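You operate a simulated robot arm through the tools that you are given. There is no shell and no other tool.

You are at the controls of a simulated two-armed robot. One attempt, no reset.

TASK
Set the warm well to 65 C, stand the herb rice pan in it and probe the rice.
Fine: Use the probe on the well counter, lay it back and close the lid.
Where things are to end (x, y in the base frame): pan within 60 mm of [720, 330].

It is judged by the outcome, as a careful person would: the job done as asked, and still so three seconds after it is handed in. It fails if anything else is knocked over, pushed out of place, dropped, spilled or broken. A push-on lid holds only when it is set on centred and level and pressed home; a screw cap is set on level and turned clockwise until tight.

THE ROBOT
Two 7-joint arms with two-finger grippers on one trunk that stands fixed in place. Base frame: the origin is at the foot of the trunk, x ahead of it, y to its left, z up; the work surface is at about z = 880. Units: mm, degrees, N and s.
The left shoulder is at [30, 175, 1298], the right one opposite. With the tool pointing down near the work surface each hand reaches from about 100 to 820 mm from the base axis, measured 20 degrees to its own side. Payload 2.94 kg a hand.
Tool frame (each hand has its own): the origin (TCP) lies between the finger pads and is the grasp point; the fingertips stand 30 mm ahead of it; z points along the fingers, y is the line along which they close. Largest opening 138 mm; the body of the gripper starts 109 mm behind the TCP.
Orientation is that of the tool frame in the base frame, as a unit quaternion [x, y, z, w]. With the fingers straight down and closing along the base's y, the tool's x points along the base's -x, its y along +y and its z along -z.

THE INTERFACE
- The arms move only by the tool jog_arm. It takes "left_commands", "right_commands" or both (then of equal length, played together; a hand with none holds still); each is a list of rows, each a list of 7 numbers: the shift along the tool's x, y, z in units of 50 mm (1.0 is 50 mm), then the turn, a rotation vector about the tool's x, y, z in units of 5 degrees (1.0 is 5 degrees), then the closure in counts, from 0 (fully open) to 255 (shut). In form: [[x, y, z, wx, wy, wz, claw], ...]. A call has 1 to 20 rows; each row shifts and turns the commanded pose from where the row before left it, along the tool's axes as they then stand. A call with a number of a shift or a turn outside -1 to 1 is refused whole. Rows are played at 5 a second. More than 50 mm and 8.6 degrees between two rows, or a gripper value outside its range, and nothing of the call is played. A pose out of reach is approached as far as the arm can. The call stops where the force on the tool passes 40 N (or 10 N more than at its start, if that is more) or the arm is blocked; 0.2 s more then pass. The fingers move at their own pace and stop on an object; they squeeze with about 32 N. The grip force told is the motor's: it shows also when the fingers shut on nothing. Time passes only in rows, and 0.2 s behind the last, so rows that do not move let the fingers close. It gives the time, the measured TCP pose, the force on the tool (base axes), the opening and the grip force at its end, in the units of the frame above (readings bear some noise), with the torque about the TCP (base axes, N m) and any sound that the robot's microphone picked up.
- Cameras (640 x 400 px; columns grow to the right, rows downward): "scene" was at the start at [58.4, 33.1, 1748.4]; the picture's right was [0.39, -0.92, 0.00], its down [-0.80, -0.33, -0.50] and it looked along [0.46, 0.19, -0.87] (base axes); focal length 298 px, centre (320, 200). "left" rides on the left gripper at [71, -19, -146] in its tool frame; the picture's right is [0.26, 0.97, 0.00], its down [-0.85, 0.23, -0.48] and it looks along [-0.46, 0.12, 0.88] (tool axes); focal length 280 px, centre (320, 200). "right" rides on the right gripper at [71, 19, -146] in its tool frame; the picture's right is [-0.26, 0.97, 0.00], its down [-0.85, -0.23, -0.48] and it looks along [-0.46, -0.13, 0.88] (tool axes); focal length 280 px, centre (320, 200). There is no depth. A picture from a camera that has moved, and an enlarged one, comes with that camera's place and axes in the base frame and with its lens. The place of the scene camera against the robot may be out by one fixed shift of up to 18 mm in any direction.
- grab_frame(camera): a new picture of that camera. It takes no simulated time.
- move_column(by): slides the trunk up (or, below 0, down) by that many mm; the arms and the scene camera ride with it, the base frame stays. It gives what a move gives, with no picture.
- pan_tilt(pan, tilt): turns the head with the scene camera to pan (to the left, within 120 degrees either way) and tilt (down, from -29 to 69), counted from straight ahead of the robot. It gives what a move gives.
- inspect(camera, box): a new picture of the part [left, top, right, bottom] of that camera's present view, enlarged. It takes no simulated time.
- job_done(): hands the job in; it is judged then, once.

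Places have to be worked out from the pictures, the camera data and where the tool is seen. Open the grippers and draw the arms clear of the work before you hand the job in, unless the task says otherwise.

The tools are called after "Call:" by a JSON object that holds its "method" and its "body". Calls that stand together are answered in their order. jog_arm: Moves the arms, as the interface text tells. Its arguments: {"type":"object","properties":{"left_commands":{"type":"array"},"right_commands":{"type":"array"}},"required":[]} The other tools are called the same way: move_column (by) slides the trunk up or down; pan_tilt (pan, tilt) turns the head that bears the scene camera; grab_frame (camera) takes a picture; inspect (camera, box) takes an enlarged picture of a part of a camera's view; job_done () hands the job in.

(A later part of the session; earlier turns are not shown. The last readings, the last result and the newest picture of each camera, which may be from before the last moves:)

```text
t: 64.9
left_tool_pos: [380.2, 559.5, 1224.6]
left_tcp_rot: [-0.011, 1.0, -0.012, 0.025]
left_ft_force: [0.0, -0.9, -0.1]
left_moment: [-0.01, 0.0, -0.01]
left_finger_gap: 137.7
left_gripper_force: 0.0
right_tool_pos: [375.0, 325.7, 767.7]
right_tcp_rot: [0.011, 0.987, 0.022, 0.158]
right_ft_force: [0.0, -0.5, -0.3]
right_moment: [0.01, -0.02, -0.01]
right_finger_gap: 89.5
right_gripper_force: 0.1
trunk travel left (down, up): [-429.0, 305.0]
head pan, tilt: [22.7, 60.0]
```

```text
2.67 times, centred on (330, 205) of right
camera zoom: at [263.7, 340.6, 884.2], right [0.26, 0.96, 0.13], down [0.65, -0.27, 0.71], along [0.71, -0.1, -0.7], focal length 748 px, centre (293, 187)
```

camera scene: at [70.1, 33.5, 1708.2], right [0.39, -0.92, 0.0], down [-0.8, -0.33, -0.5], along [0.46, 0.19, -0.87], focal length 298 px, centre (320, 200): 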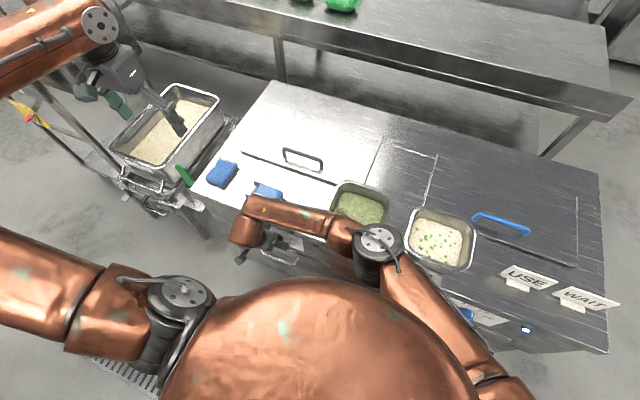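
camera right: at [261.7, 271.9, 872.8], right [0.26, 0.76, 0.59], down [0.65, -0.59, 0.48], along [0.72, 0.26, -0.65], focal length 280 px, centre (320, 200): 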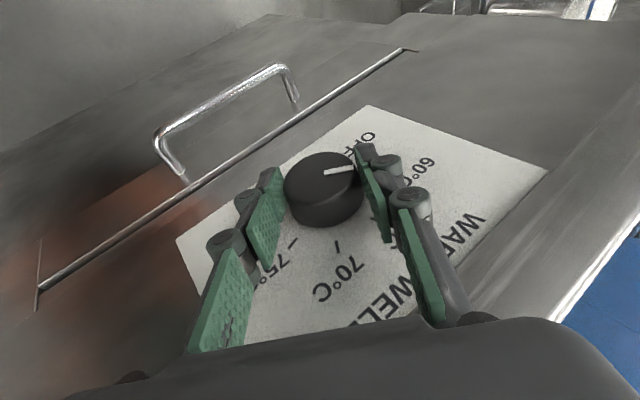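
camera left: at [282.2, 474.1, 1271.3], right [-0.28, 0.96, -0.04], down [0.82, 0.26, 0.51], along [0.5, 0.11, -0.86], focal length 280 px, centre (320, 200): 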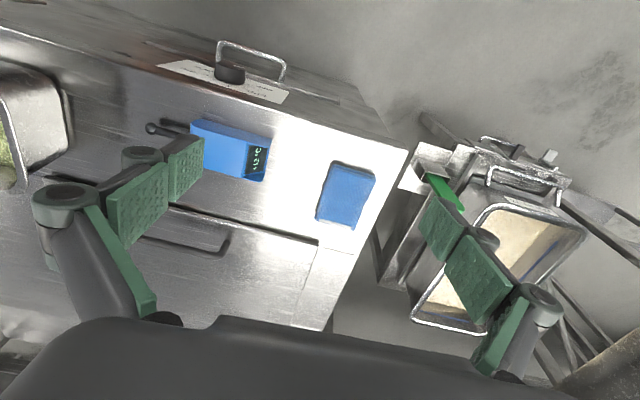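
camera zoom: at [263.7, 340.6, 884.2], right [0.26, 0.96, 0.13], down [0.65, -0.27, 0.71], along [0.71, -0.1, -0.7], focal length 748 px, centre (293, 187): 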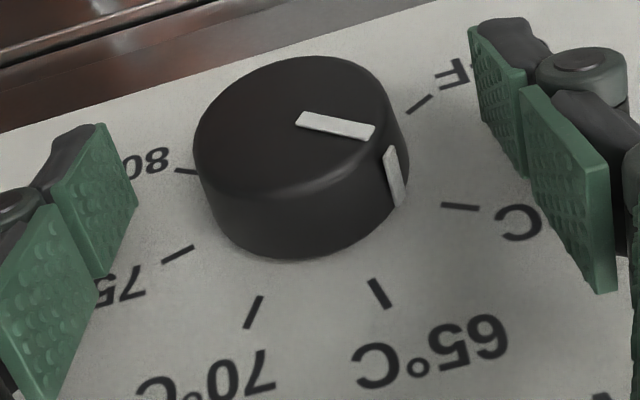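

Now at about 60 °C; roughly 43° remain. Another regrip and a 30° turn, then a final trim.

Call:
{"method": "jog_arm", "body": {"right_commands": [[0, 0, 0, 0, 0, 0, 255], [0, 0, 0, 0, 0, 0, 255], [0, 0, 0, 0, 0, 0, 255], [0, 0, 0, 0, 0, 0, 255], [0, 0, 0, 0, 0, 0, 255], [0, 0, 0, 0, 0, 0, 255], [0, -0.021, 0, -0.949, 0, 0.314, 255], [0, -0.021, 0, -0.949, 0, 0.314, 255], [0, -0.021, 0, -0.949, 0, 0.314, 255], [0, -0.021, 0, -0.949, 0, 0.314, 255], [0, -0.021, 0, -0.949, 0, 0.314, 255], [0, -0.021, 0, -0.949, 0, 0.314, 255], [0, 0, 0, 0, 0, 0, 255]]}}

Call:
{"method": "jog_arm", "body": {"right_commands": [[0, 0, 0, 0, 0, 0, 90], [0, 0, 0, 0, 0, 0, 90], [0, 0, 0, 0, 0, 0, 90], [0, 0.021, 0, 0.949, 0, -0.314, 90], [0, 0.021, 0, 0.949, 0, -0.314, 90], [0, 0.021, 0, 0.949, 0, -0.314, 90], [0, 0.021, 0, 0.949, 0, -0.314, 90], [0, 0.021, 0, 0.949, 0, -0.314, 90], [0, 0.021, 0, 0.949, 0, -0.314, 90], [0, 0, 0, 0, 0, 0, 90]]}}

Call:
{"method": "inspect", "body": {"camera": "right", "box": [210, 130, 450, 280]}}

```text
t: 67.7
left_tool_pos: [379.7, 558.4, 1224.9]
left_tcp_rot: [-0.011, 1.0, -0.011, 0.024]
left_ft_force: [1.1, 0.2, 0.1]
left_moment: [-0.04, -0.01, -0.02]
left_finger_gap: 138.1
left_gripper_force: 0.1
right_tool_pos: [374.6, 316.0, 764.6]
right_tcp_rot: [0.053, 0.947, 0.277, 0.153]
right_ft_force: [-4.8, -21.3, -6.3]
right_moment: [-0.33, 0.5, 0.04]
right_finger_gap: 49.8
right_gripper_force: 45.0
trunk travel left (down, up): [-429.0, 305.0]
head pan, tilt: [22.7, 60.0]
```

```text
t: 69.9
left_tool_pos: [380.5, 560.0, 1225.1]
left_tcp_rot: [-0.012, 1.0, -0.012, 0.024]
left_ft_force: [0.2, -0.2, 0.0]
left_moment: [-0.01, 0.01, 0.04]
left_finger_gap: 138.0
left_gripper_force: 0.1
right_tool_pos: [374.0, 325.2, 767.8]
right_tcp_rot: [0.011, 0.987, 0.022, 0.158]
right_ft_force: [-1.1, 0.3, 0.4]
right_moment: [0.03, -0.03, 0.03]
right_finger_gap: 89.4
right_gripper_force: 0.0
trunk travel left (down, up): [-429.0, 305.0]
head pan, tilt: [22.7, 60.0]
```

```text
2.67 times, centred on (330, 205) of right
camera zoom: at [263.2, 340.7, 885.2], right [0.26, 0.96, 0.13], down [0.65, -0.27, 0.71], along [0.71, -0.1, -0.7], focal length 748 px, centre (293, 187)
```

zoom: 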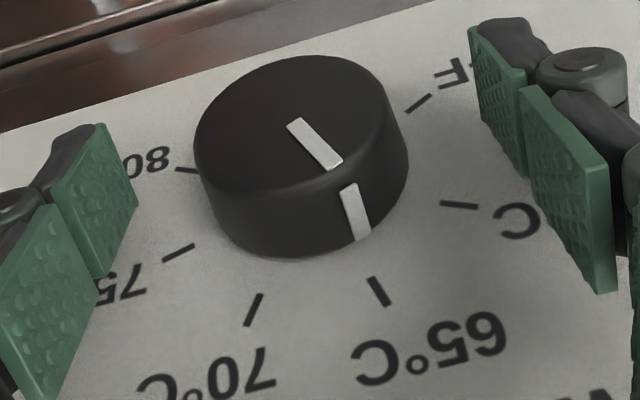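

About 13° short of 65. One more small turn.

Call:
{"method": "jog_arm", "body": {"right_commands": [[0, 0, 0, 0, 0, 0, 255], [0, 0, 0, 0, 0, 0, 255], [0, 0, 0, 0, 0, 0, 255], [0, 0, 0, 0, 0, 0, 255], [0, 0, 0, 0, 0, 0, 255], [0, 0, 0, 0, 0, 0, 255], [0, -0.021, 0, -0.917, 0, 0.304, 255], [0, -0.021, 0, -0.917, 0, 0.304, 255], [0, -0.021, 0, -0.917, 0, 0.304, 255], [0, 0, 0, 0, 0, 0, 255], [0, 0, 0, 0, 0, 0, 90], [0, 0, 0, 0, 0, 0, 90], [0, 0, 0, 0, 0, 0, 90], [0, 0.021, 0, 0.917, 0, -0.304, 90], [0, 0.021, 0, 0.917, 0, -0.304, 90], [0, 0.021, 0, 0.917, 0, -0.304, 90], [0, 0, 0, 0, 0, 0, 90]]}}

Call:
{"method": "inspect", "body": {"camera": "right", "box": [210, 130, 450, 280]}}

Call:
{"method": "grab_frame", "body": {"camera": "right"}}

```text
t: 73.5
left_tool_pos: [380.6, 559.8, 1224.7]
left_tcp_rot: [-0.012, 1.0, -0.012, 0.025]
left_ft_force: [0.2, 0.0, -0.6]
left_moment: [0.01, -0.01, -0.06]
left_finger_gap: 137.8
left_gripper_force: 0.0
right_tool_pos: [376.0, 324.4, 768.7]
right_tcp_rot: [0.011, 0.987, 0.02, 0.158]
right_ft_force: [0.2, 0.0, -0.6]
right_moment: [0.01, 0.01, 0.01]
right_finger_gap: 89.5
right_gripper_force: 0.1
trunk travel left (down, up): [-429.0, 305.0]
head pan, tilt: [22.7, 60.0]
```

```text
2.67 times, centred on (330, 205) of right
camera zoom: at [263.4, 340.1, 885.2], right [0.26, 0.96, 0.13], down [0.65, -0.27, 0.71], along [0.71, -0.1, -0.7], focal length 748 px, centre (293, 187)
```

zoom: 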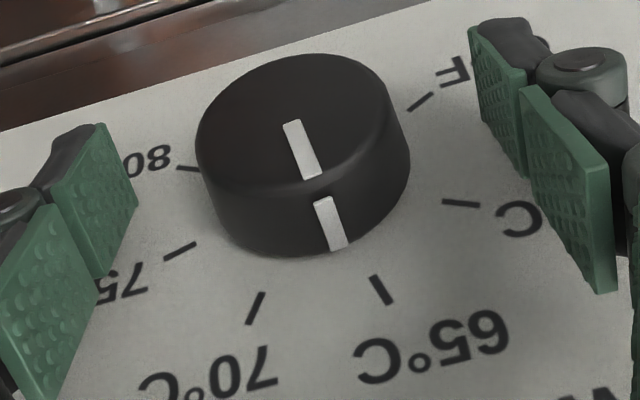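

```text
taken
camera right: at [263.4, 340.1, 885.2], right [0.26, 0.96, 0.13], down [0.65, -0.27, 0.71], along [0.71, -0.1, -0.7], focal length 280 px, centre (320, 200)
```

right: 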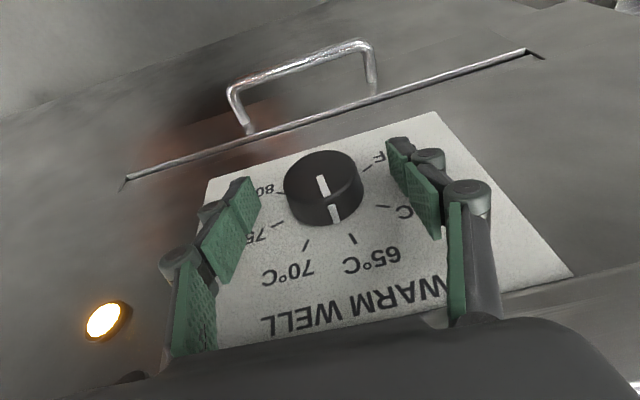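

The lamp came on, but the pointer is about 6–7° past the 65 tick. A small counter-turn will trim it.

Call:
{"method": "jog_arm", "body": {"right_commands": [[0, 0, 0, 0, 0, 0, 255], [0, 0, 0, 0, 0, 0, 255], [0, 0, 0, 0, 0, 0, 255], [0, 0, 0, 0, 0, 0, 255], [0, 0, 0, 0, 0, 0, 255], [0, 0, 0, 0, 0, 0, 255], [0, 0.014, 0, 0.62, 0, -0.205, 255], [0, 0.014, 0, 0.62, 0, -0.205, 255], [0, 0, 0, 0, 0, 0, 255], [0, 0, 0, 0, 0, 0, 90], [0, 0, 0, 0, 0, 0, 90], [0, 0, 0, 0, 0, 0, 90], [0, 0, 0, 0, 0, 0, 90]]}}

Call:
{"method": "inspect", "body": {"camera": "right", "box": [210, 130, 450, 280]}}

Call:
{"method": "grab_frame", "body": {"camera": "right"}}

```text
t: 75.2
left_tool_pos: [381.4, 561.6, 1223.6]
left_tcp_rot: [-0.009, 1.0, -0.014, 0.024]
left_ft_force: [-1.2, -1.2, -0.4]
left_moment: [0.16, -0.08, 0.03]
left_finger_gap: 138.1
left_gripper_force: 0.0
right_tool_pos: [375.0, 325.4, 768.3]
right_tcp_rot: [0.006, 0.989, 0.0, 0.145]
right_ft_force: [2.8, 19.4, -27.0]
right_moment: [0.6, 1.42, -0.19]
right_finger_gap: 50.0
right_gripper_force: 45.1
right hand out of reach, approached as far as the arm can: row 7, 8
trunk travel left (down, up): [-429.0, 305.0]
head pan, tilt: [22.7, 60.0]
stopped in row 8 (right hand): the force on the tool passed its limit at 48 N (the readings are from after the stop); the commanded pose is now the measured one
```

```text
2.67 times, centred on (330, 205) of right
camera zoom: at [265.9, 345.5, 887.8], right [0.26, 0.96, 0.08], down [0.68, -0.24, 0.7], along [0.69, -0.13, -0.71], focal length 748 px, centre (293, 187)
```

zoom: 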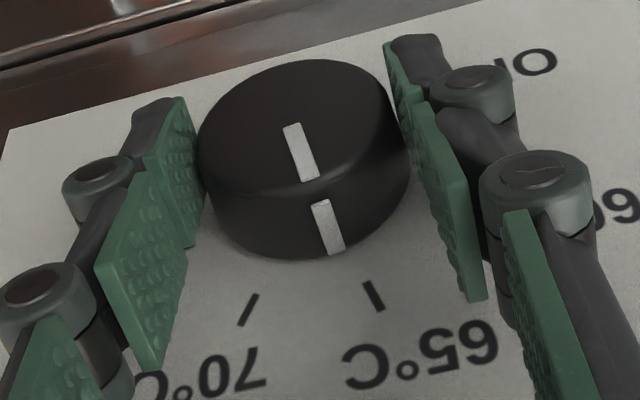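

```text
taken
camera right: at [265.9, 345.5, 887.8], right [0.26, 0.96, 0.08], down [0.68, -0.24, 0.7], along [0.69, -0.13, -0.71], focal length 280 px, centre (320, 200)
```

right: 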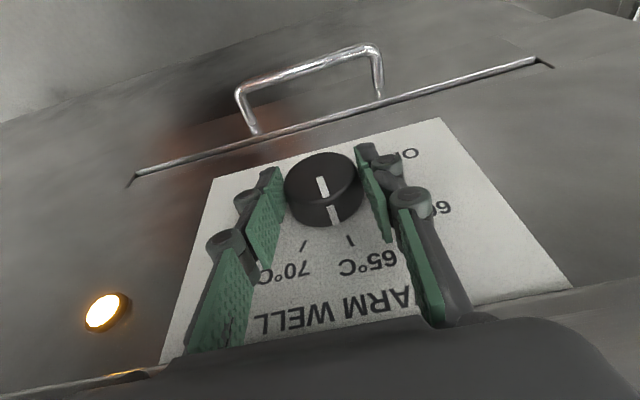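

Pointer is within about 4–5° of the tick, but the hand is at its reach limit for counter-turning. I'll regrip from a tilt of about 10° and trim back.

Call:
{"method": "jog_arm", "body": {"right_commands": [[0, 0, 0, 0, 0, 0, 90], [0, 0, 0, 0, 0, 0, 90], [0, 0, 0, 0, 0, 0, 90], [0, -0.021, 0, -0.95, 0, 0.3, 90], [0, -0.021, 0, -0.95, 0, 0.3, 90], [0, -0.021, 0, -0.95, 0, 0.3, 90], [0, 0, 0, 0, 0, 0, 90], [0, 0, 0, 0, 0, 0, 255], [0, 0, 0, 0, 0, 0, 255], [0, 0, 0, 0, 0, 0, 255], [0, 0, 0, 0, 0, 0, 255], [0, 0, 0, 0, 0, 0, 255], [0, 0, 0, 0, 0, 0, 255]]}}

Call:
{"method": "jog_arm", "body": {"right_commands": [[0, 0.012, 0, 0.53, 0, -0.17, 255], [0, 0.012, 0, 0.53, 0, -0.17, 255], [0, 0, 0, 0, 0, 0, 255], [0, 0, 0, 0, 0, 0, 90], [0, 0, 0, 0, 0, 0, 90], [0, 0, 0, 0, 0, 0, 90], [0, 0, 0, 0, 0, 0, 90]]}}

Call:
{"method": "inspect", "body": {"camera": "right", "box": [210, 130, 450, 280]}}

```text
t: 78.0
left_tool_pos: [380.2, 560.5, 1224.5]
left_tcp_rot: [-0.011, 1.0, -0.011, 0.025]
left_ft_force: [-0.7, -0.1, 0.2]
left_moment: [0.02, -0.03, 0.01]
left_finger_gap: 137.7
left_gripper_force: 0.0
right_tool_pos: [376.6, 319.8, 769.0]
right_tcp_rot: [0.02, 0.981, 0.126, 0.149]
right_ft_force: [2.7, 9.0, 11.3]
right_moment: [0.24, -0.07, 0.21]
right_finger_gap: 50.6
right_gripper_force: 44.8
trunk travel left (down, up): [-429.0, 305.0]
head pan, tilt: [22.7, 60.0]
```

```text
t: 79.6
left_tool_pos: [380.9, 560.3, 1224.7]
left_tcp_rot: [-0.012, 1.0, -0.013, 0.024]
left_ft_force: [-0.9, 0.7, -0.9]
left_moment: [-0.01, 0.01, 0.02]
left_finger_gap: 138.1
left_gripper_force: 0.0
right_tool_pos: [376.8, 319.8, 768.7]
right_tcp_rot: [0.013, 0.985, 0.077, 0.152]
right_ft_force: [0.1, -1.2, 0.4]
right_moment: [0.03, -0.03, -0.03]
right_finger_gap: 89.5
right_gripper_force: 0.1
trunk travel left (down, up): [-429.0, 305.0]
head pan, tilt: [22.7, 60.0]
```

```text
2.67 times, centred on (330, 205) of right
camera zoom: at [266.2, 321.4, 888.7], right [0.25, 0.94, 0.23], down [0.67, -0.34, 0.66], along [0.7, -0.02, -0.71], focal length 748 px, centre (293, 187)
```

zoom: 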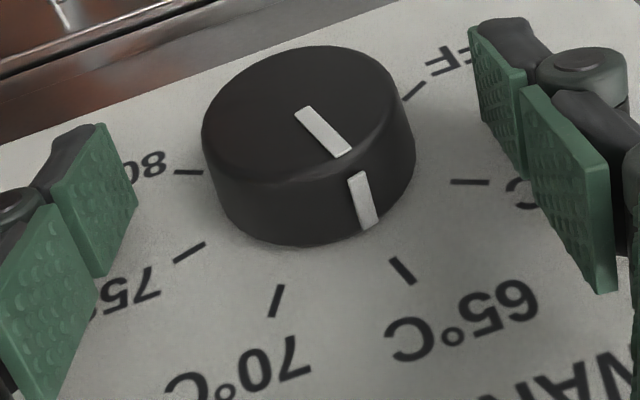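

The pointer now lines up with the 65 tick within about 2°. I'll withdraw the right hand along its axis and then up.

Call:
{"method": "jog_arm", "body": {"right_commands": [[0, 0, 0, 0, 0, 0, 0], [0, 0, 0, 0, 0, 0, 0], [0.3, 0, -0.5, 0, 0, 0, 0], [0.3, 0, -0.6, 0, 0, 0, 0], [0.2, 0, -0.8, 0, 0, 0, 0], [0, -0.2, -0.8, 0, 0, 0, 0], [0, -0.3, -0.8, 0.3, 0.5, 0, 0], [0, -0.3, -0.8, 0.3, 0.5, 0, 0], [0, -0.3, -0.8, 0.3, 0.5, 0, 0], [0, -0.3, -0.8, 0.3, 0.5, 0, 0], [0, -0.3, -0.8, 0.3, 0.5, 0, 0], [0, -0.3, -0.8, 0.3, 0.5, 0, 0], [0, 0, 0, 0, 0, 0, 0]]}}

Call:
{"method": "grab_frame", "body": {"camera": "scene"}}

Call:
{"method": "grab_frame", "body": {"camera": "right"}}

```text
t: 82.4
left_tool_pos: [380.3, 559.8, 1224.3]
left_tcp_rot: [-0.011, 1.0, -0.012, 0.025]
left_ft_force: [-0.3, 0.5, 0.2]
left_moment: [-0.04, 0.03, -0.02]
left_finger_gap: 138.2
left_gripper_force: 0.1
right_tool_pos: [252.1, 185.1, 1106.8]
right_tcp_rot: [0.015, 1.0, 0.001, 0.019]
right_ft_force: [0.1, 0.7, -0.4]
right_moment: [-0.01, 0.0, -0.03]
right_finger_gap: 138.1
right_gripper_force: 0.1
trunk travel left (down, up): [-429.0, 305.0]
head pan, tilt: [22.7, 60.0]
```

```text
taken
camera scene: at [70.2, 34.0, 1708.1], right [0.39, -0.92, 0.0], down [-0.8, -0.33, -0.5], along [0.46, 0.19, -0.87], focal length 298 px, centre (320, 200)
```

scene: 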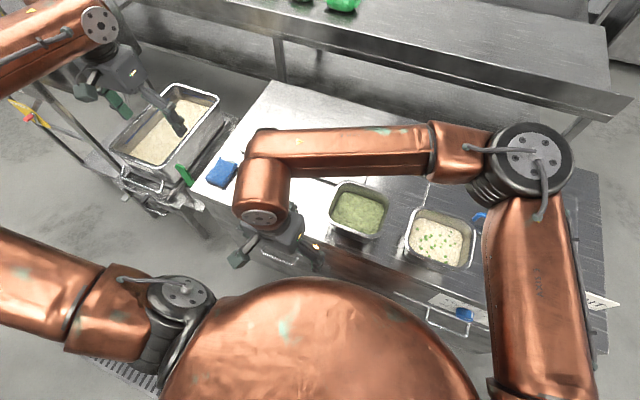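

```text
taken
camera right: at [177.3, 205.2, 1249.4], right [0.29, 0.96, 0.01], down [0.82, -0.26, 0.51], along [0.49, -0.14, -0.86], focal length 280 px, centre (320, 200)
```

right: 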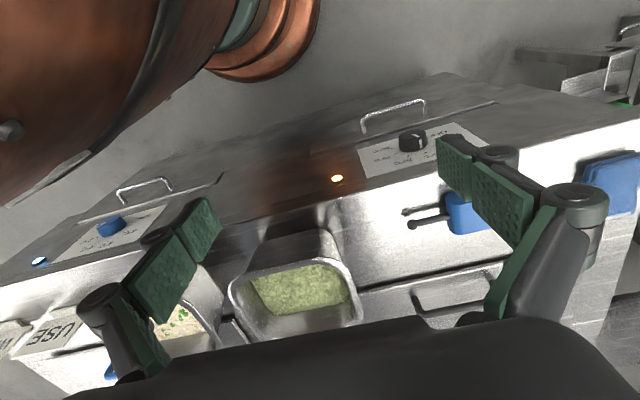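

Lamp lit and dial set. Now the lid: I'll move the right arm back to its own side, and bring the left hand above the black handle.

Call:
{"method": "jog_arm", "body": {"right_commands": [[-0.2, -0.8, -0.4, 0, 0, 0, 0], [-0.2, -0.8, -0.4, 0, 0, 0, 0], [-0.2, -0.8, -0.4, 0, 0, 0, 0], [-0.2, -0.8, -0.3, 0, 0, 0, 0], [-0.2, -0.8, -0.2, 0, 0, 0, 0], [-0.2, -0.8, 0, 0, 0, 0, 0], [-0.2, -0.8, 0, 0, 0, 0, 0], [-0.2, -0.8, 0, 0, 0, 0, 0], [-0.2, -0.8, 0, 0, 0, 0, 0], [0, 0, 0, 0, 0, 0, 0]]}}

Call:
{"method": "jog_arm", "body": {"left_commands": [[-0.4, -0.6, 0.1, 0, 0, 0, 0], [-0.4, -0.6, 0.1, 0, 0, 0, 0], [-0.4, -0.6, 0.1, 0, 0, 0, 0], [-0.4, -0.6, 0.1, 0, 0, 0, 0], [-0.4, -0.6, 0.1, 0, 0, 0, 0], [-0.4, -0.6, 0.1, 0, 0, 0, 0], [-0.4, -0.6, 0.1, 0, 0, 0, 0], [-0.4, -0.4, 0.1, 0, 0, 0, 0], [0, 0, 0, 0, 0, 0, 0]]}}

Call:
{"method": "grab_frame", "body": {"camera": "left"}}

Call:
{"method": "grab_frame", "body": {"camera": "scene"}}

```text
t: 84.6
left_tool_pos: [381.4, 561.8, 1223.3]
left_tcp_rot: [-0.012, 1.0, -0.012, 0.025]
left_ft_force: [0.1, -0.5, 0.0]
left_moment: [-0.06, 0.03, 0.01]
left_finger_gap: 137.9
left_gripper_force: 0.0
right_tool_pos: [326.1, -181.7, 1197.0]
right_tcp_rot: [0.014, 1.0, 0.0, 0.02]
right_ft_force: [0.0, -0.2, -0.1]
right_moment: [-0.08, 0.02, -0.02]
right_finger_gap: 137.8
right_gripper_force: 0.0
trunk travel left (down, up): [-429.0, 305.0]
head pan, tilt: [22.7, 60.0]
```

```text
t: 86.6
left_tool_pos: [545.6, 332.9, 1198.2]
left_tcp_rot: [-0.011, 1.0, -0.011, 0.026]
left_ft_force: [0.1, -0.3, -0.4]
left_moment: [-0.02, -0.04, 0.01]
left_finger_gap: 137.8
left_gripper_force: 0.1
right_tool_pos: [324.4, -181.7, 1198.2]
right_tcp_rot: [0.014, 1.0, 0.0, 0.02]
right_ft_force: [-0.7, -0.2, 0.7]
right_moment: [-0.03, 0.0, 0.0]
right_finger_gap: 137.9
right_gripper_force: 0.0
trunk travel left (down, up): [-429.0, 305.0]
head pan, tilt: [22.7, 60.0]
```

```text
taken
camera left: at [468.6, 314.0, 1342.0], right [-0.28, 0.96, -0.04], down [0.82, 0.26, 0.51], along [0.5, 0.12, -0.86], focal length 280 px, centre (320, 200)
```

left: 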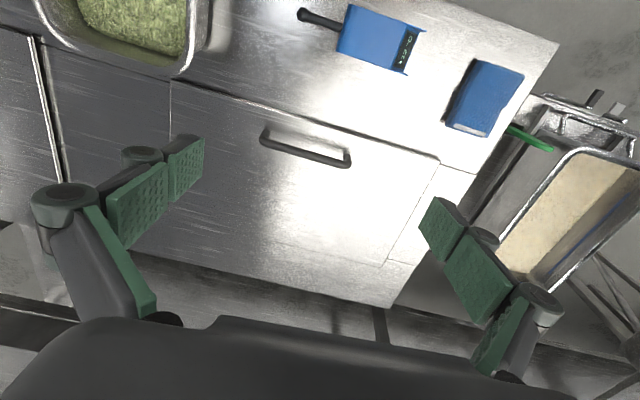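

```text
taken
camera scene: at [69.1, 33.0, 1708.3], right [0.39, -0.92, 0.0], down [-0.8, -0.33, -0.5], along [0.46, 0.19, -0.87], focal length 298 px, centre (320, 200)
```

scene: 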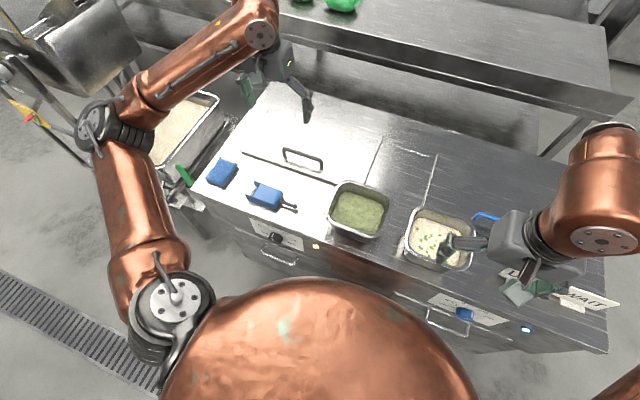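

Left arm reaches well here. I'll yaw the hand 90° so its fingers will close fore-and-aft on the handle bar.

Call:
{"method": "jog_arm", "body": {"left_commands": [[0, 0, 0, 0, 0, 1, 0], [0, 0, 0, 0, 0, 1, 0], [0, 0, 0, 0, 0, 1, 0], [0, 0, 0, 0, 0, 1, 0], [0, 0, 0, 0, 0, 1, 0], [0, 0, 0, 0, 0, 1, 0], [0, 0, 0, 0, 0, 1, 0], [0, 0, 0, 0, 0, 1, 0], [0, 0, 0, 0, 0, 1, 0], [0, 0, 0, 0, 0, 1, 0], [0, 0, 0, 0, 0, 1, 0], [0, 0, 0, 0, 0, 1, 0], [0, 0, 0, 0, 0, 1, 0], [0, 0, 0, 0, 0, 1, 0], [0, 0, 0, 0, 0, 1, 0], [0, 0, 0, 0, 0, 1, 0], [0, 0, 0, 0, 0, 1, 0], [0, 0, 0, 0, 0, 1, 0], [0, 0, 0, 0, 0, 0, 0]]}}

Call:
{"method": "grab_frame", "body": {"camera": "left"}}

```text
t: 90.6
left_tool_pos: [546.7, 332.5, 1198.5]
left_tcp_rot: [0.7, 0.713, 0.01, 0.025]
left_ft_force: [0.5, -0.1, -0.6]
left_moment: [0.02, -0.01, 0.02]
left_finger_gap: 137.9
left_gripper_force: 0.0
right_tool_pos: [325.4, -182.0, 1198.4]
right_tcp_rot: [0.015, 1.0, 0.001, 0.019]
right_ft_force: [0.1, -0.3, 0.7]
right_moment: [0.01, -0.01, 0.01]
right_finger_gap: 138.0
right_gripper_force: 0.1
trunk travel left (down, up): [-429.0, 305.0]
head pan, tilt: [22.7, 60.0]
```

```text
taken
camera left: at [519.0, 405.3, 1341.3], right [0.96, 0.28, 0.04], down [0.22, -0.83, 0.51], along [0.18, -0.48, -0.86], focal length 280 px, centre (320, 200)
```

left: 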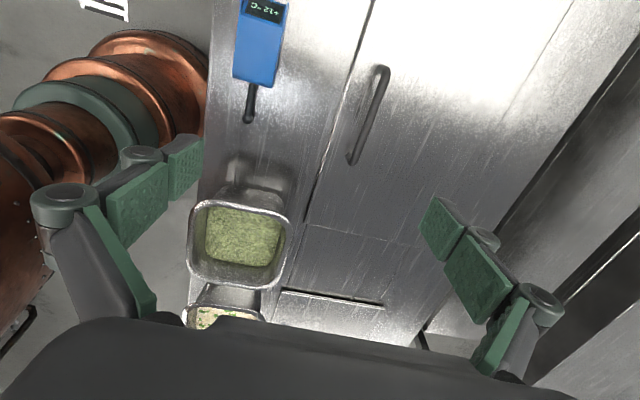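

Call:
{"method": "jog_arm", "body": {"left_commands": [[0, 0, 0, -1, 0, 0, 163], [0, 0, 0, -1, 0, 0, 163], [0, 0, 0, -1, 0, 0, 163], [0, 0, 0, -1, 0, 0, 163], [0, 0, 0, -1, 0, 0, 163], [0, 0, 0, -1, 0, 0, 163], [0, 0, 0.6, 0, 0, 0, 163], [0, 0, 0.6, 0, 0, 0, 163], [0, 0, 0.6, 0, 0, 0, 163], [0, 0, 0, 0, 0, 0, 163]]}}

Call:
{"method": "grab_frame", "body": {"camera": "left"}}

Call:
{"method": "grab_frame", "body": {"camera": "scene"}}

```text
t: 92.8
left_tool_pos: [594.7, 330.6, 1120.5]
left_tcp_rot: [0.669, 0.687, 0.195, 0.206]
left_ft_force: [-0.6, -0.8, 1.4]
left_moment: [-0.01, 0.0, -0.01]
left_finger_gap: 49.7
left_gripper_force: 0.1
right_tool_pos: [325.2, -182.9, 1197.2]
right_tcp_rot: [0.015, 1.0, 0.001, 0.02]
right_ft_force: [0.7, -0.4, 0.1]
right_moment: [0.03, -0.05, 0.01]
right_finger_gap: 137.9
right_gripper_force: 0.1
trunk travel left (down, up): [-429.0, 305.0]
head pan, tilt: [22.7, 60.0]
```

```text
taken
camera left: at [498.0, 402.0, 1232.7], right [0.8, 0.29, 0.52], down [-0.05, -0.84, 0.54], along [0.59, -0.46, -0.66], focal length 280 px, centre (320, 200)
```

left: 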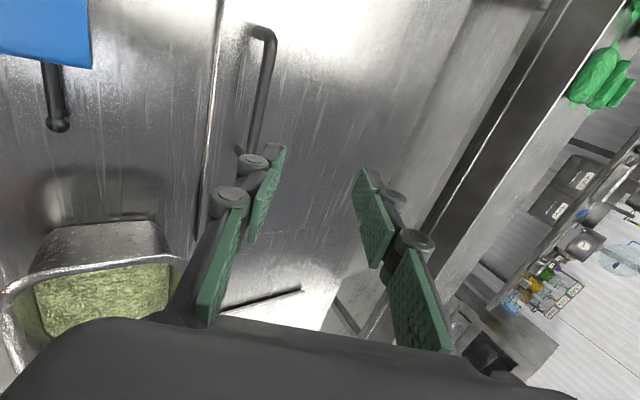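

```text
taken
camera scene: at [69.0, 32.2, 1708.3], right [0.39, -0.92, 0.0], down [-0.8, -0.33, -0.5], along [0.46, 0.19, -0.87], focal length 298 px, centre (320, 200)
```

scene: 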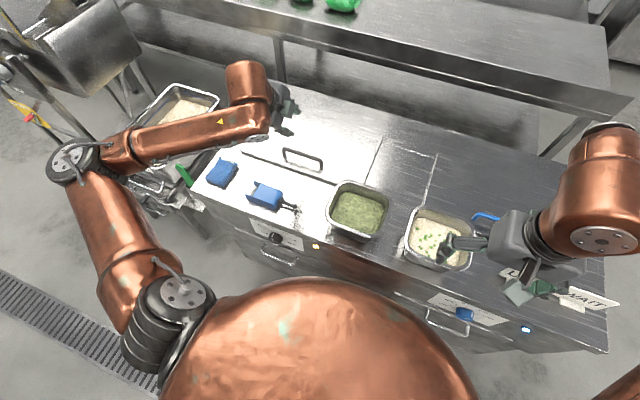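

Call:
{"method": "inspect", "body": {"camera": "left", "box": [180, 0, 340, 240]}}

```text
1.67 times, centred on (260, 120) of left
camera zoom: at [498.0, 402.0, 1232.7], right [0.8, 0.29, 0.52], down [-0.05, -0.84, 0.54], along [0.59, -0.46, -0.66], focal length 467 px, centre (420, 333)
```

zoom: 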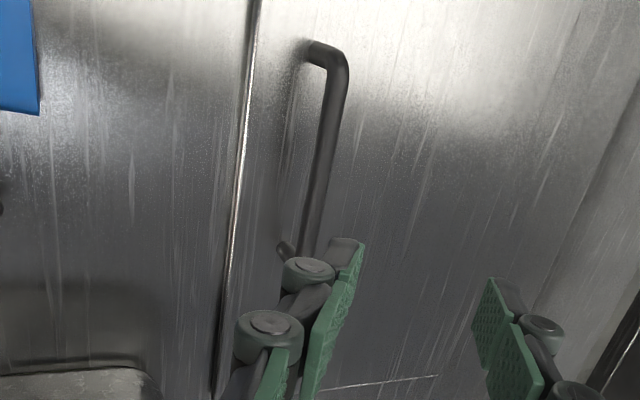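

The bar is at about (633, 324, 935). I'll move to a standoff along the tool axis and check the alignment.

Call:
{"method": "jog_arm", "body": {"left_commands": [[-0.02, -0.46, 0.68, 0, 0, 0, 163], [-0.02, -0.46, 0.68, 0, 0, 0, 163], [-0.02, -0.46, 0.68, 0, 0, 0, 163], [0, 0, 0, 0, 0, 0, 163]]}}

Call:
{"method": "grab_frame", "body": {"camera": "left"}}

Call:
{"method": "inspect", "body": {"camera": "scene", "box": [180, 60, 420, 220]}}

```text
t: 93.8
left_tool_pos: [593.0, 324.1, 999.8]
left_tcp_rot: [0.669, 0.687, 0.195, 0.206]
left_ft_force: [0.3, 0.1, -0.1]
left_moment: [0.04, -0.04, 0.0]
left_finger_gap: 49.9
left_gripper_force: 0.2
right_tool_pos: [325.5, -183.2, 1196.7]
right_tcp_rot: [0.015, 1.0, 0.001, 0.019]
right_ft_force: [-0.8, 0.0, -0.4]
right_moment: [0.03, 0.02, 0.03]
right_finger_gap: 137.7
right_gripper_force: 0.1
trunk travel left (down, up): [-429.0, 305.0]
head pan, tilt: [22.7, 60.0]
```

```text
taken
camera left: at [496.6, 395.3, 1110.9], right [0.8, 0.29, 0.52], down [-0.05, -0.84, 0.54], along [0.59, -0.46, -0.66], focal length 280 px, centre (320, 200)
```

left: 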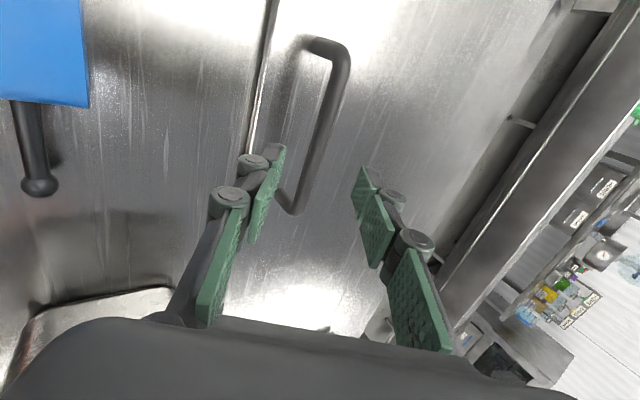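

```text
2.50 times, centred on (300, 140) of scene
camera zoom: at [69.7, 31.9, 1708.3], right [0.39, -0.92, 0.0], down [-0.8, -0.33, -0.5], along [0.46, 0.19, -0.87], focal length 744 px, centre (370, 350)
```

zoom: 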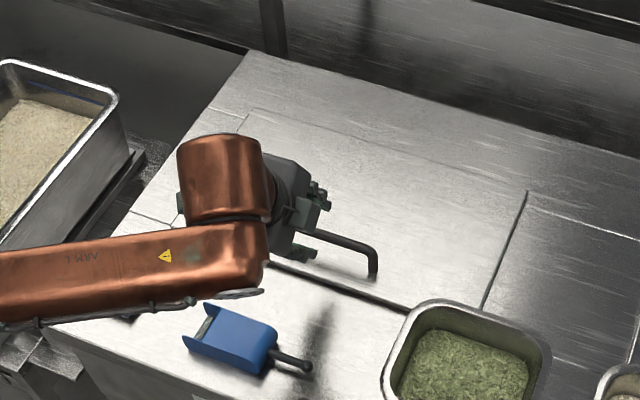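

Call:
{"method": "jog_arm", "body": {"left_commands": [[0, -0.02, 0.43, 0, 0, 0, 163], [0, -0.02, 0.43, 0, 0, 0, 163], [0, 0, 0.42, 0, 0, 0, 163], [0, 0, 0, 0, 0, 0, 163]]}}

Call:
{"method": "grab_frame", "body": {"camera": "left"}}

```text
t: 94.8
left_tool_pos: [626.6, 323.1, 944.0]
left_tcp_rot: [0.668, 0.688, 0.195, 0.206]
left_ft_force: [-0.3, 0.1, 0.8]
left_moment: [-0.01, 0.0, 0.02]
left_finger_gap: 50.0
left_gripper_force: 0.0
right_tool_pos: [324.5, -182.7, 1197.0]
right_tcp_rot: [0.015, 1.0, 0.002, 0.019]
right_ft_force: [-0.4, -0.2, -0.6]
right_moment: [0.01, -0.01, -0.03]
right_finger_gap: 137.9
right_gripper_force: 0.2
trunk travel left (down, up): [-429.0, 305.0]
head pan, tilt: [22.7, 60.0]
```

```text
taken
camera left: at [529.0, 393.8, 1055.8], right [0.8, 0.29, 0.52], down [-0.05, -0.84, 0.54], along [0.59, -0.46, -0.66], focal length 280 px, centre (320, 200)
```

left: 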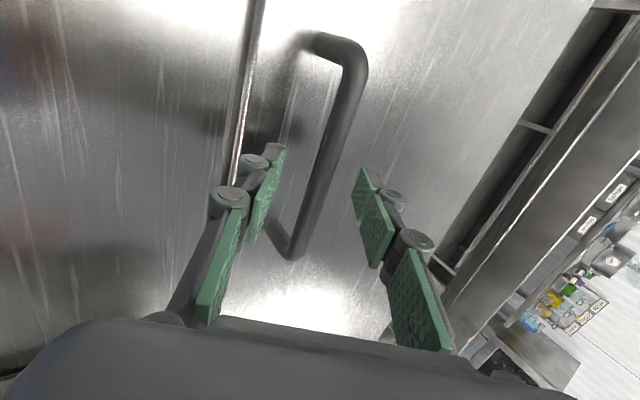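

The bar lies between the pads. Closing on it.

Call:
{"method": "jog_arm", "body": {"left_commands": [[0, 0, 0, 0, 0, 0, 255], [0, 0, 0, 0, 0, 0, 255], [0, 0, 0, 0, 0, 0, 255], [0, 0, 0, 0, 0, 0, 255], [0, 0, 0, 0, 0, 0, 255]]}}

Call:
{"method": "grab_frame", "body": {"camera": "left"}}

```text
t: 96.0
left_tool_pos: [626.3, 321.3, 943.6]
left_tcp_rot: [0.669, 0.688, 0.193, 0.206]
left_ft_force: [1.6, 1.0, 1.2]
left_moment: [0.53, -0.04, -0.85]
left_finger_gap: 13.4
left_gripper_force: 40.3
right_tool_pos: [326.1, -181.6, 1198.6]
right_tcp_rot: [0.014, 1.0, 0.002, 0.019]
right_ft_force: [0.3, -0.1, -0.6]
right_moment: [0.02, -0.02, 0.03]
right_finger_gap: 137.7
right_gripper_force: 0.1
trunk travel left (down, up): [-429.0, 305.0]
head pan, tilt: [22.7, 60.0]
```

```text
taken
camera left: at [529.4, 393.9, 1055.9], right [0.81, 0.29, 0.52], down [-0.05, -0.84, 0.54], along [0.59, -0.46, -0.66], focal length 280 px, centre (320, 200)
```

left: 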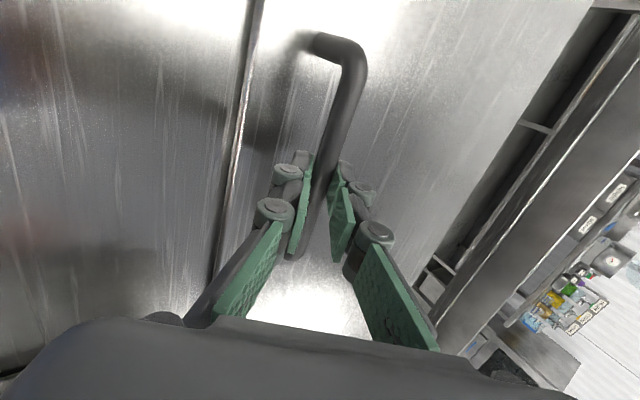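

Handle gripped. I'll test with a small 20 mm lift along the arc for a rear hinge and watch the forces.

Call:
{"method": "jog_arm", "body": {"left_commands": [[0, 0.14, -0.14, 0, 0, 0, 255], [0, 0.14, -0.14, 0, 0, 0, 255], [0, 0, 0, 0, 0, 0, 255]]}}

Call:
{"method": "grab_frame", "body": {"camera": "left"}}

Call:
{"method": "inspect", "body": {"camera": "scene", "box": [180, 60, 420, 220]}}

```text
t: 96.8
left_tool_pos: [630.2, 324.4, 962.6]
left_tcp_rot: [0.67, 0.687, 0.193, 0.205]
left_ft_force: [0.3, -8.6, -11.7]
left_moment: [-0.11, 0.24, -1.18]
left_finger_gap: 13.3
left_gripper_force: 39.6
right_tool_pos: [326.6, -183.8, 1198.3]
right_tcp_rot: [0.015, 1.0, 0.001, 0.019]
right_ft_force: [-0.2, 0.0, -0.4]
right_moment: [0.01, -0.02, 0.01]
right_finger_gap: 138.1
right_gripper_force: 0.0
trunk travel left (down, up): [-429.0, 305.0]
head pan, tilt: [22.7, 60.0]
```

```text
taken
camera left: at [533.8, 394.5, 1074.3], right [0.81, 0.29, 0.51], down [-0.05, -0.84, 0.55], along [0.59, -0.47, -0.66], focal length 280 px, centre (320, 200)
```

left: 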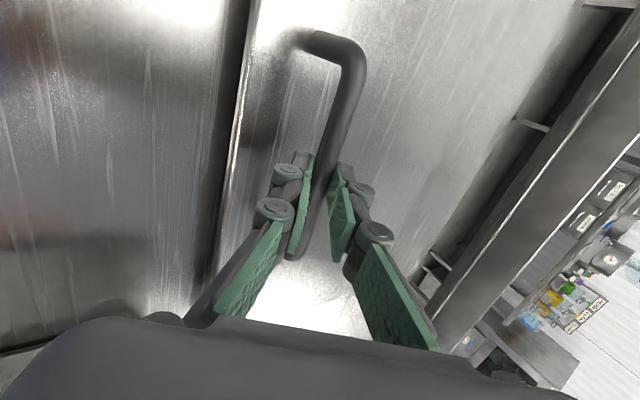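

```text
2.50 times, centred on (300, 140) of scene
camera zoom: at [71.3, 31.7, 1708.1], right [0.39, -0.92, 0.0], down [-0.8, -0.33, -0.5], along [0.46, 0.19, -0.87], focal length 744 px, centre (370, 350)
```

zoom: 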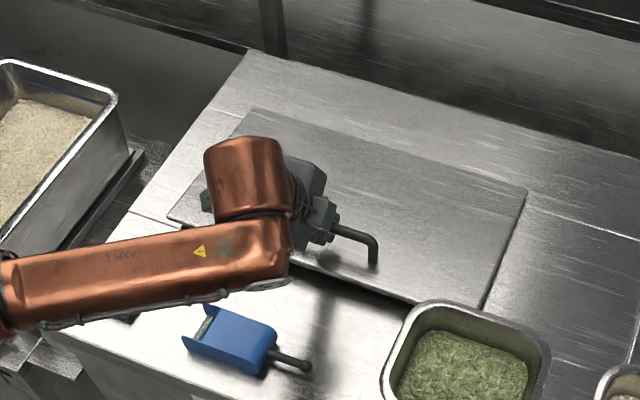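

It's hinged at the back and lifts with about 12 N. I'll continue along the arc to about 33°.

Call:
{"method": "jog_arm", "body": {"left_commands": [[0, 0.436, -0.318, 0, 0, 0, 255], [0, 0.471, -0.262, 0, 0, 0, 255], [0, 0.5, -0.202, 0, 0, 0, 255], [0, 0.521, -0.14, 0, 0, 0, 255], [0, 0, 0, 0, 0, 0, 255]]}}

Call:
{"method": "grab_frame", "body": {"camera": "left"}}

Call:
{"method": "grab_frame", "body": {"camera": "scene"}}

```text
t: 98.0
left_tool_pos: [684.5, 324.5, 1058.7]
left_tcp_rot: [0.669, 0.686, 0.196, 0.208]
left_ft_force: [-13.5, -22.6, 7.1]
left_moment: [0.34, 0.14, -1.01]
left_finger_gap: 13.2
left_gripper_force: 39.4
right_tool_pos: [324.6, -184.8, 1197.1]
right_tcp_rot: [0.015, 1.0, 0.003, 0.021]
right_ft_force: [0.3, -0.8, 0.6]
right_moment: [0.01, 0.03, -0.02]
right_finger_gap: 138.1
right_gripper_force: 0.0
trunk travel left (down, up): [-429.0, 305.0]
head pan, tilt: [22.7, 60.0]
```

```text
taken
camera left: at [587.7, 395.9, 1169.0], right [0.8, 0.29, 0.52], down [-0.05, -0.84, 0.54], along [0.59, -0.46, -0.66], focal length 280 px, centre (320, 200)
```

left: 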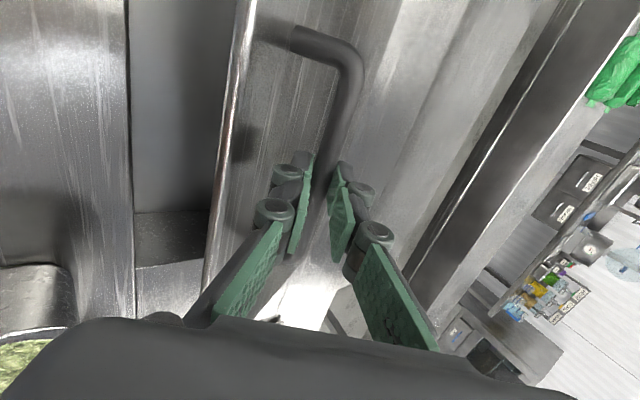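

```text
taken
camera scene: at [67.2, 27.8, 1708.5], right [0.39, -0.92, 0.0], down [-0.8, -0.33, -0.5], along [0.46, 0.2, -0.86], focal length 298 px, centre (320, 200)
```

scene: 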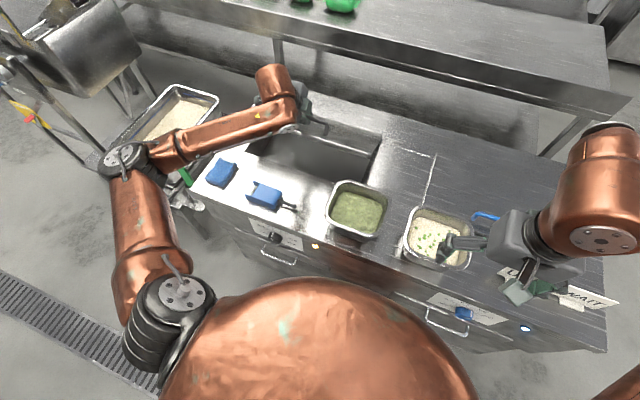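

Call:
{"method": "jog_arm", "body": {"left_commands": [[-0.04, 0.534, -0.075, 0, 0, 0, 255], [-0.03, 0.54, -0.009, 0, 0, 0, 255], [0, 0.537, 0.056, 0, 0, 0, 255], [0, 0.527, 0.121, 0, 0, 0, 255], [0, 0, 0, 0, 0, 0, 255]]}}

Call:
{"method": "grab_frame", "body": {"camera": "left"}}

Call:
{"method": "grab_frame", "body": {"camera": "scene"}}

```text
t: 99.2
left_tool_pos: [778.7, 327.0, 1114.5]
left_tcp_rot: [0.67, 0.685, 0.197, 0.208]
left_ft_force: [-7.3, -15.0, 13.7]
left_moment: [0.65, -0.07, -0.86]
left_finger_gap: 13.3
left_gripper_force: 39.8
right_tool_pos: [323.8, -185.3, 1197.8]
right_tcp_rot: [0.014, 1.0, 0.002, 0.021]
right_ft_force: [1.1, -0.1, 0.7]
right_moment: [0.01, 0.01, 0.02]
right_finger_gap: 138.0
right_gripper_force: 0.1
trunk travel left (down, up): [-429.0, 305.0]
head pan, tilt: [22.7, 60.0]
```

```text
taken
camera left: at [681.6, 396.4, 1224.8], right [0.8, 0.29, 0.52], down [-0.05, -0.84, 0.54], along [0.59, -0.46, -0.66], focal length 280 px, centre (320, 200)
```

left: 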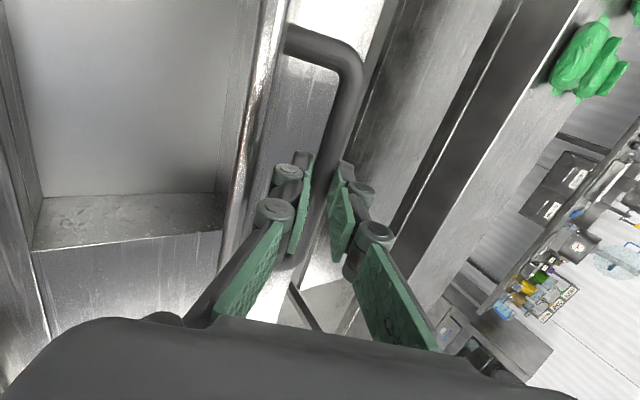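

```text
taken
camera scene: at [67.3, 28.3, 1708.5], right [0.39, -0.92, 0.0], down [-0.8, -0.33, -0.5], along [0.46, 0.19, -0.86], focal length 298 px, centre (320, 200)
```

scene: 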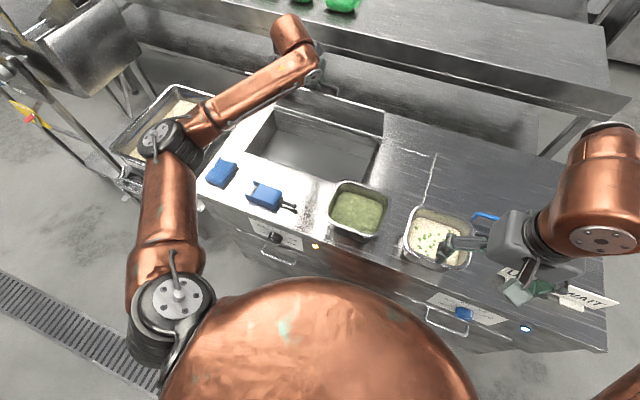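

Lid is at about 61° and the well's box is visible. I'll continue towards vertical.

Call:
{"method": "jog_arm", "body": {"left_commands": [[0, 0.507, 0.184, 0, 0, 0, 255], [0, 0.481, 0.245, 0, 0, 0, 255], [0, 0, 0, 0, 0, 0, 255]]}}

Call:
{"method": "grab_frame", "body": {"camera": "left"}}

Call:
{"method": "inspect", "body": {"camera": "scene", "box": [180, 0, 460, 200]}}

```text
t: 99.8
left_tool_pos: [820.5, 325.5, 1122.5]
left_tcp_rot: [0.672, 0.685, 0.193, 0.204]
left_ft_force: [-18.9, -9.2, 13.1]
left_moment: [2.45, 3.15, 0.22]
left_finger_gap: 12.7
left_gripper_force: 39.4
right_tool_pos: [323.7, -182.4, 1198.4]
right_tcp_rot: [0.014, 1.0, 0.001, 0.02]
right_ft_force: [-0.3, 0.1, 0.5]
right_moment: [-0.05, 0.02, -0.01]
right_finger_gap: 138.1
right_gripper_force: 0.1
trunk travel left (down, up): [-429.0, 305.0]
head pan, tilt: [22.7, 60.0]
stopped in row 2 (left hand): the force on the tool passed its limit at 47 N (the readings are from after the stop); the commanded pose is now the measured one
```

```text
taken
camera left: at [725.0, 396.9, 1234.5], right [0.81, 0.28, 0.51], down [-0.05, -0.84, 0.54], along [0.58, -0.47, -0.66], focal length 280 px, centre (320, 200)
```

left: 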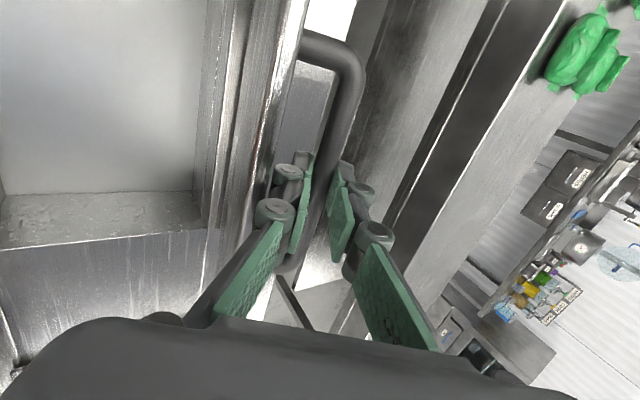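

```text
2.00 times, centred on (320, 100) of scene
camera zoom: at [66.2, 30.1, 1708.4], right [0.39, -0.92, 0.0], down [-0.8, -0.33, -0.5], along [0.46, 0.19, -0.86], focal length 595 px, centre (320, 400)
```

zoom: 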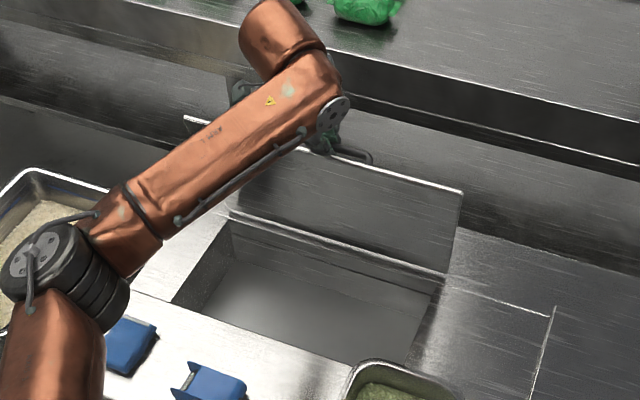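

At about 72° the front finger's knuckle meets the lid edge. I'll open the fingers slightly—the front finger still catches the bar—to see whether the lid holds by itself.

Call:
{"method": "jog_arm", "body": {"left_commands": [[0, 0, 0, 0, 0, 0, 200], [0, 0, 0, 0, 0, 0, 200], [0, 0, 0, 0, 0, 0, 200]]}}

Call:
{"method": "grab_frame", "body": {"camera": "left"}}

```text
t: 100.6
left_tool_pos: [821.4, 325.4, 1126.4]
left_tcp_rot: [0.671, 0.685, 0.195, 0.207]
left_ft_force: [-12.3, -4.7, 28.7]
left_moment: [0.04, 2.34, -0.2]
left_finger_gap: 23.9
left_gripper_force: 0.0
right_tool_pos: [322.3, -182.6, 1198.9]
right_tcp_rot: [0.016, 1.0, 0.002, 0.021]
right_ft_force: [0.8, 0.3, -0.1]
right_moment: [-0.01, -0.01, -0.02]
right_finger_gap: 137.8
right_gripper_force: 0.1
trunk travel left (down, up): [-429.0, 305.0]
head pan, tilt: [22.7, 60.0]
```

```text
taken
camera left: at [724.5, 397.2, 1236.0], right [0.8, 0.29, 0.52], down [-0.05, -0.84, 0.54], along [0.59, -0.46, -0.66], focal length 280 px, centre (320, 200)
```

left: 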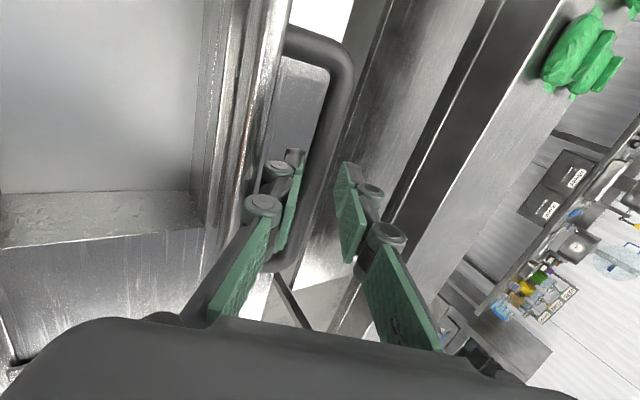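

The lid edge still presses the front finger's knuckle. I'll un-pitch the hand 10° to relieve it.

Call:
{"method": "jog_arm", "body": {"left_commands": [[0, 0, 0, 0.7, 0, 0, 200], [0, 0, 0, 0.7, 0, 0, 200], [0, 0, 0, 0.7, 0, 0, 200], [0, 0, 0, 0, 0, 0, 200]]}}

Call:
{"method": "grab_frame", "body": {"camera": "left"}}

```text
t: 101.6
left_tool_pos: [823.7, 328.4, 1119.0]
left_tcp_rot: [0.687, 0.701, 0.129, 0.142]
left_ft_force: [-1.0, 1.0, 0.4]
left_moment: [0.02, -0.02, -0.03]
left_finger_gap: 30.2
left_gripper_force: 0.5
right_tool_pos: [324.7, -180.9, 1197.9]
right_tcp_rot: [0.015, 1.0, 0.002, 0.019]
right_ft_force: [-0.8, 0.4, -0.4]
right_moment: [-0.01, 0.0, -0.01]
right_finger_gap: 138.1
right_gripper_force: 0.1
trunk travel left (down, up): [-429.0, 305.0]
head pan, tilt: [22.7, 60.0]
```

```text
taken
camera left: at [749.9, 400.3, 1246.0], right [0.89, 0.28, 0.36], down [0.05, -0.84, 0.55], along [0.45, -0.47, -0.76], focal length 280 px, centre (320, 200)
```

left: 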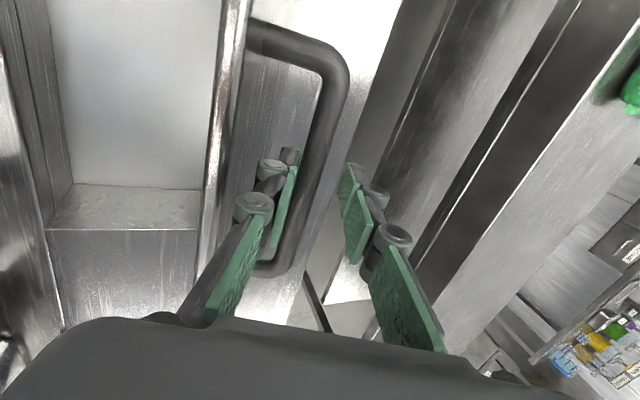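

Call:
{"method": "jog_arm", "body": {"left_commands": [[0, 0, 0, 0, 0, 0, 170], [0, 0, 0, 0, 0, 0, 170], [0, 0, 0, 0, 0, 0, 170], [0, 0, 0, 0, 0, 0, 170], [0, 0, 0, 0, 0, 0, 170]]}}

Call:
{"method": "inspect", "body": {"camera": "left", "box": [160, 0, 460, 330]}}

Call:
{"method": "inspect", "body": {"camera": "scene", "box": [180, 0, 460, 200]}}

```text
t: 102.8
left_tool_pos: [823.9, 327.8, 1118.3]
left_tcp_rot: [0.687, 0.702, 0.129, 0.141]
left_ft_force: [0.3, -0.3, 0.2]
left_moment: [0.02, -0.02, 0.0]
left_finger_gap: 46.2
left_gripper_force: 0.1
right_tool_pos: [325.5, -182.1, 1197.8]
right_tcp_rot: [0.015, 1.0, 0.001, 0.019]
right_ft_force: [0.1, 0.1, 0.6]
right_moment: [-0.03, 0.01, 0.02]
right_finger_gap: 137.8
right_gripper_force: 0.1
trunk travel left (down, up): [-429.0, 305.0]
head pan, tilt: [22.7, 60.0]
```

```text
1.21 times, centred on (310, 165) of left
camera zoom: at [750.4, 400.2, 1245.9], right [0.89, 0.29, 0.36], down [0.05, -0.84, 0.55], along [0.45, -0.47, -0.76], focal length 340 px, centre (332, 242)
```

zoom: 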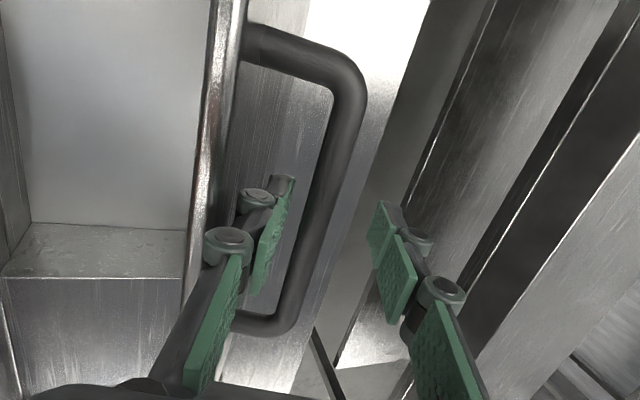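

```text
2.00 times, centred on (320, 100) of scene
camera zoom: at [70.3, 31.8, 1708.2], right [0.39, -0.92, 0.0], down [-0.8, -0.33, -0.5], along [0.46, 0.19, -0.87], focal length 595 px, centre (320, 400)
```

zoom: 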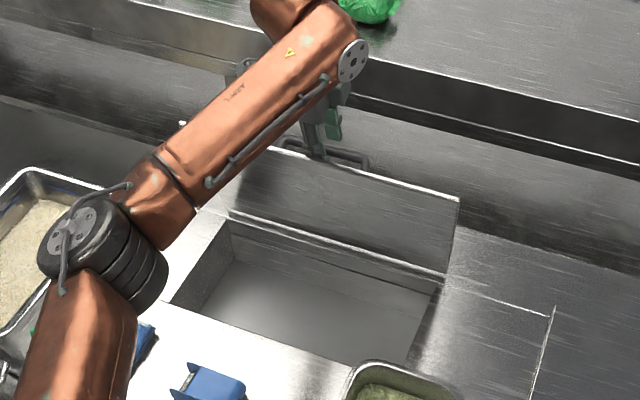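

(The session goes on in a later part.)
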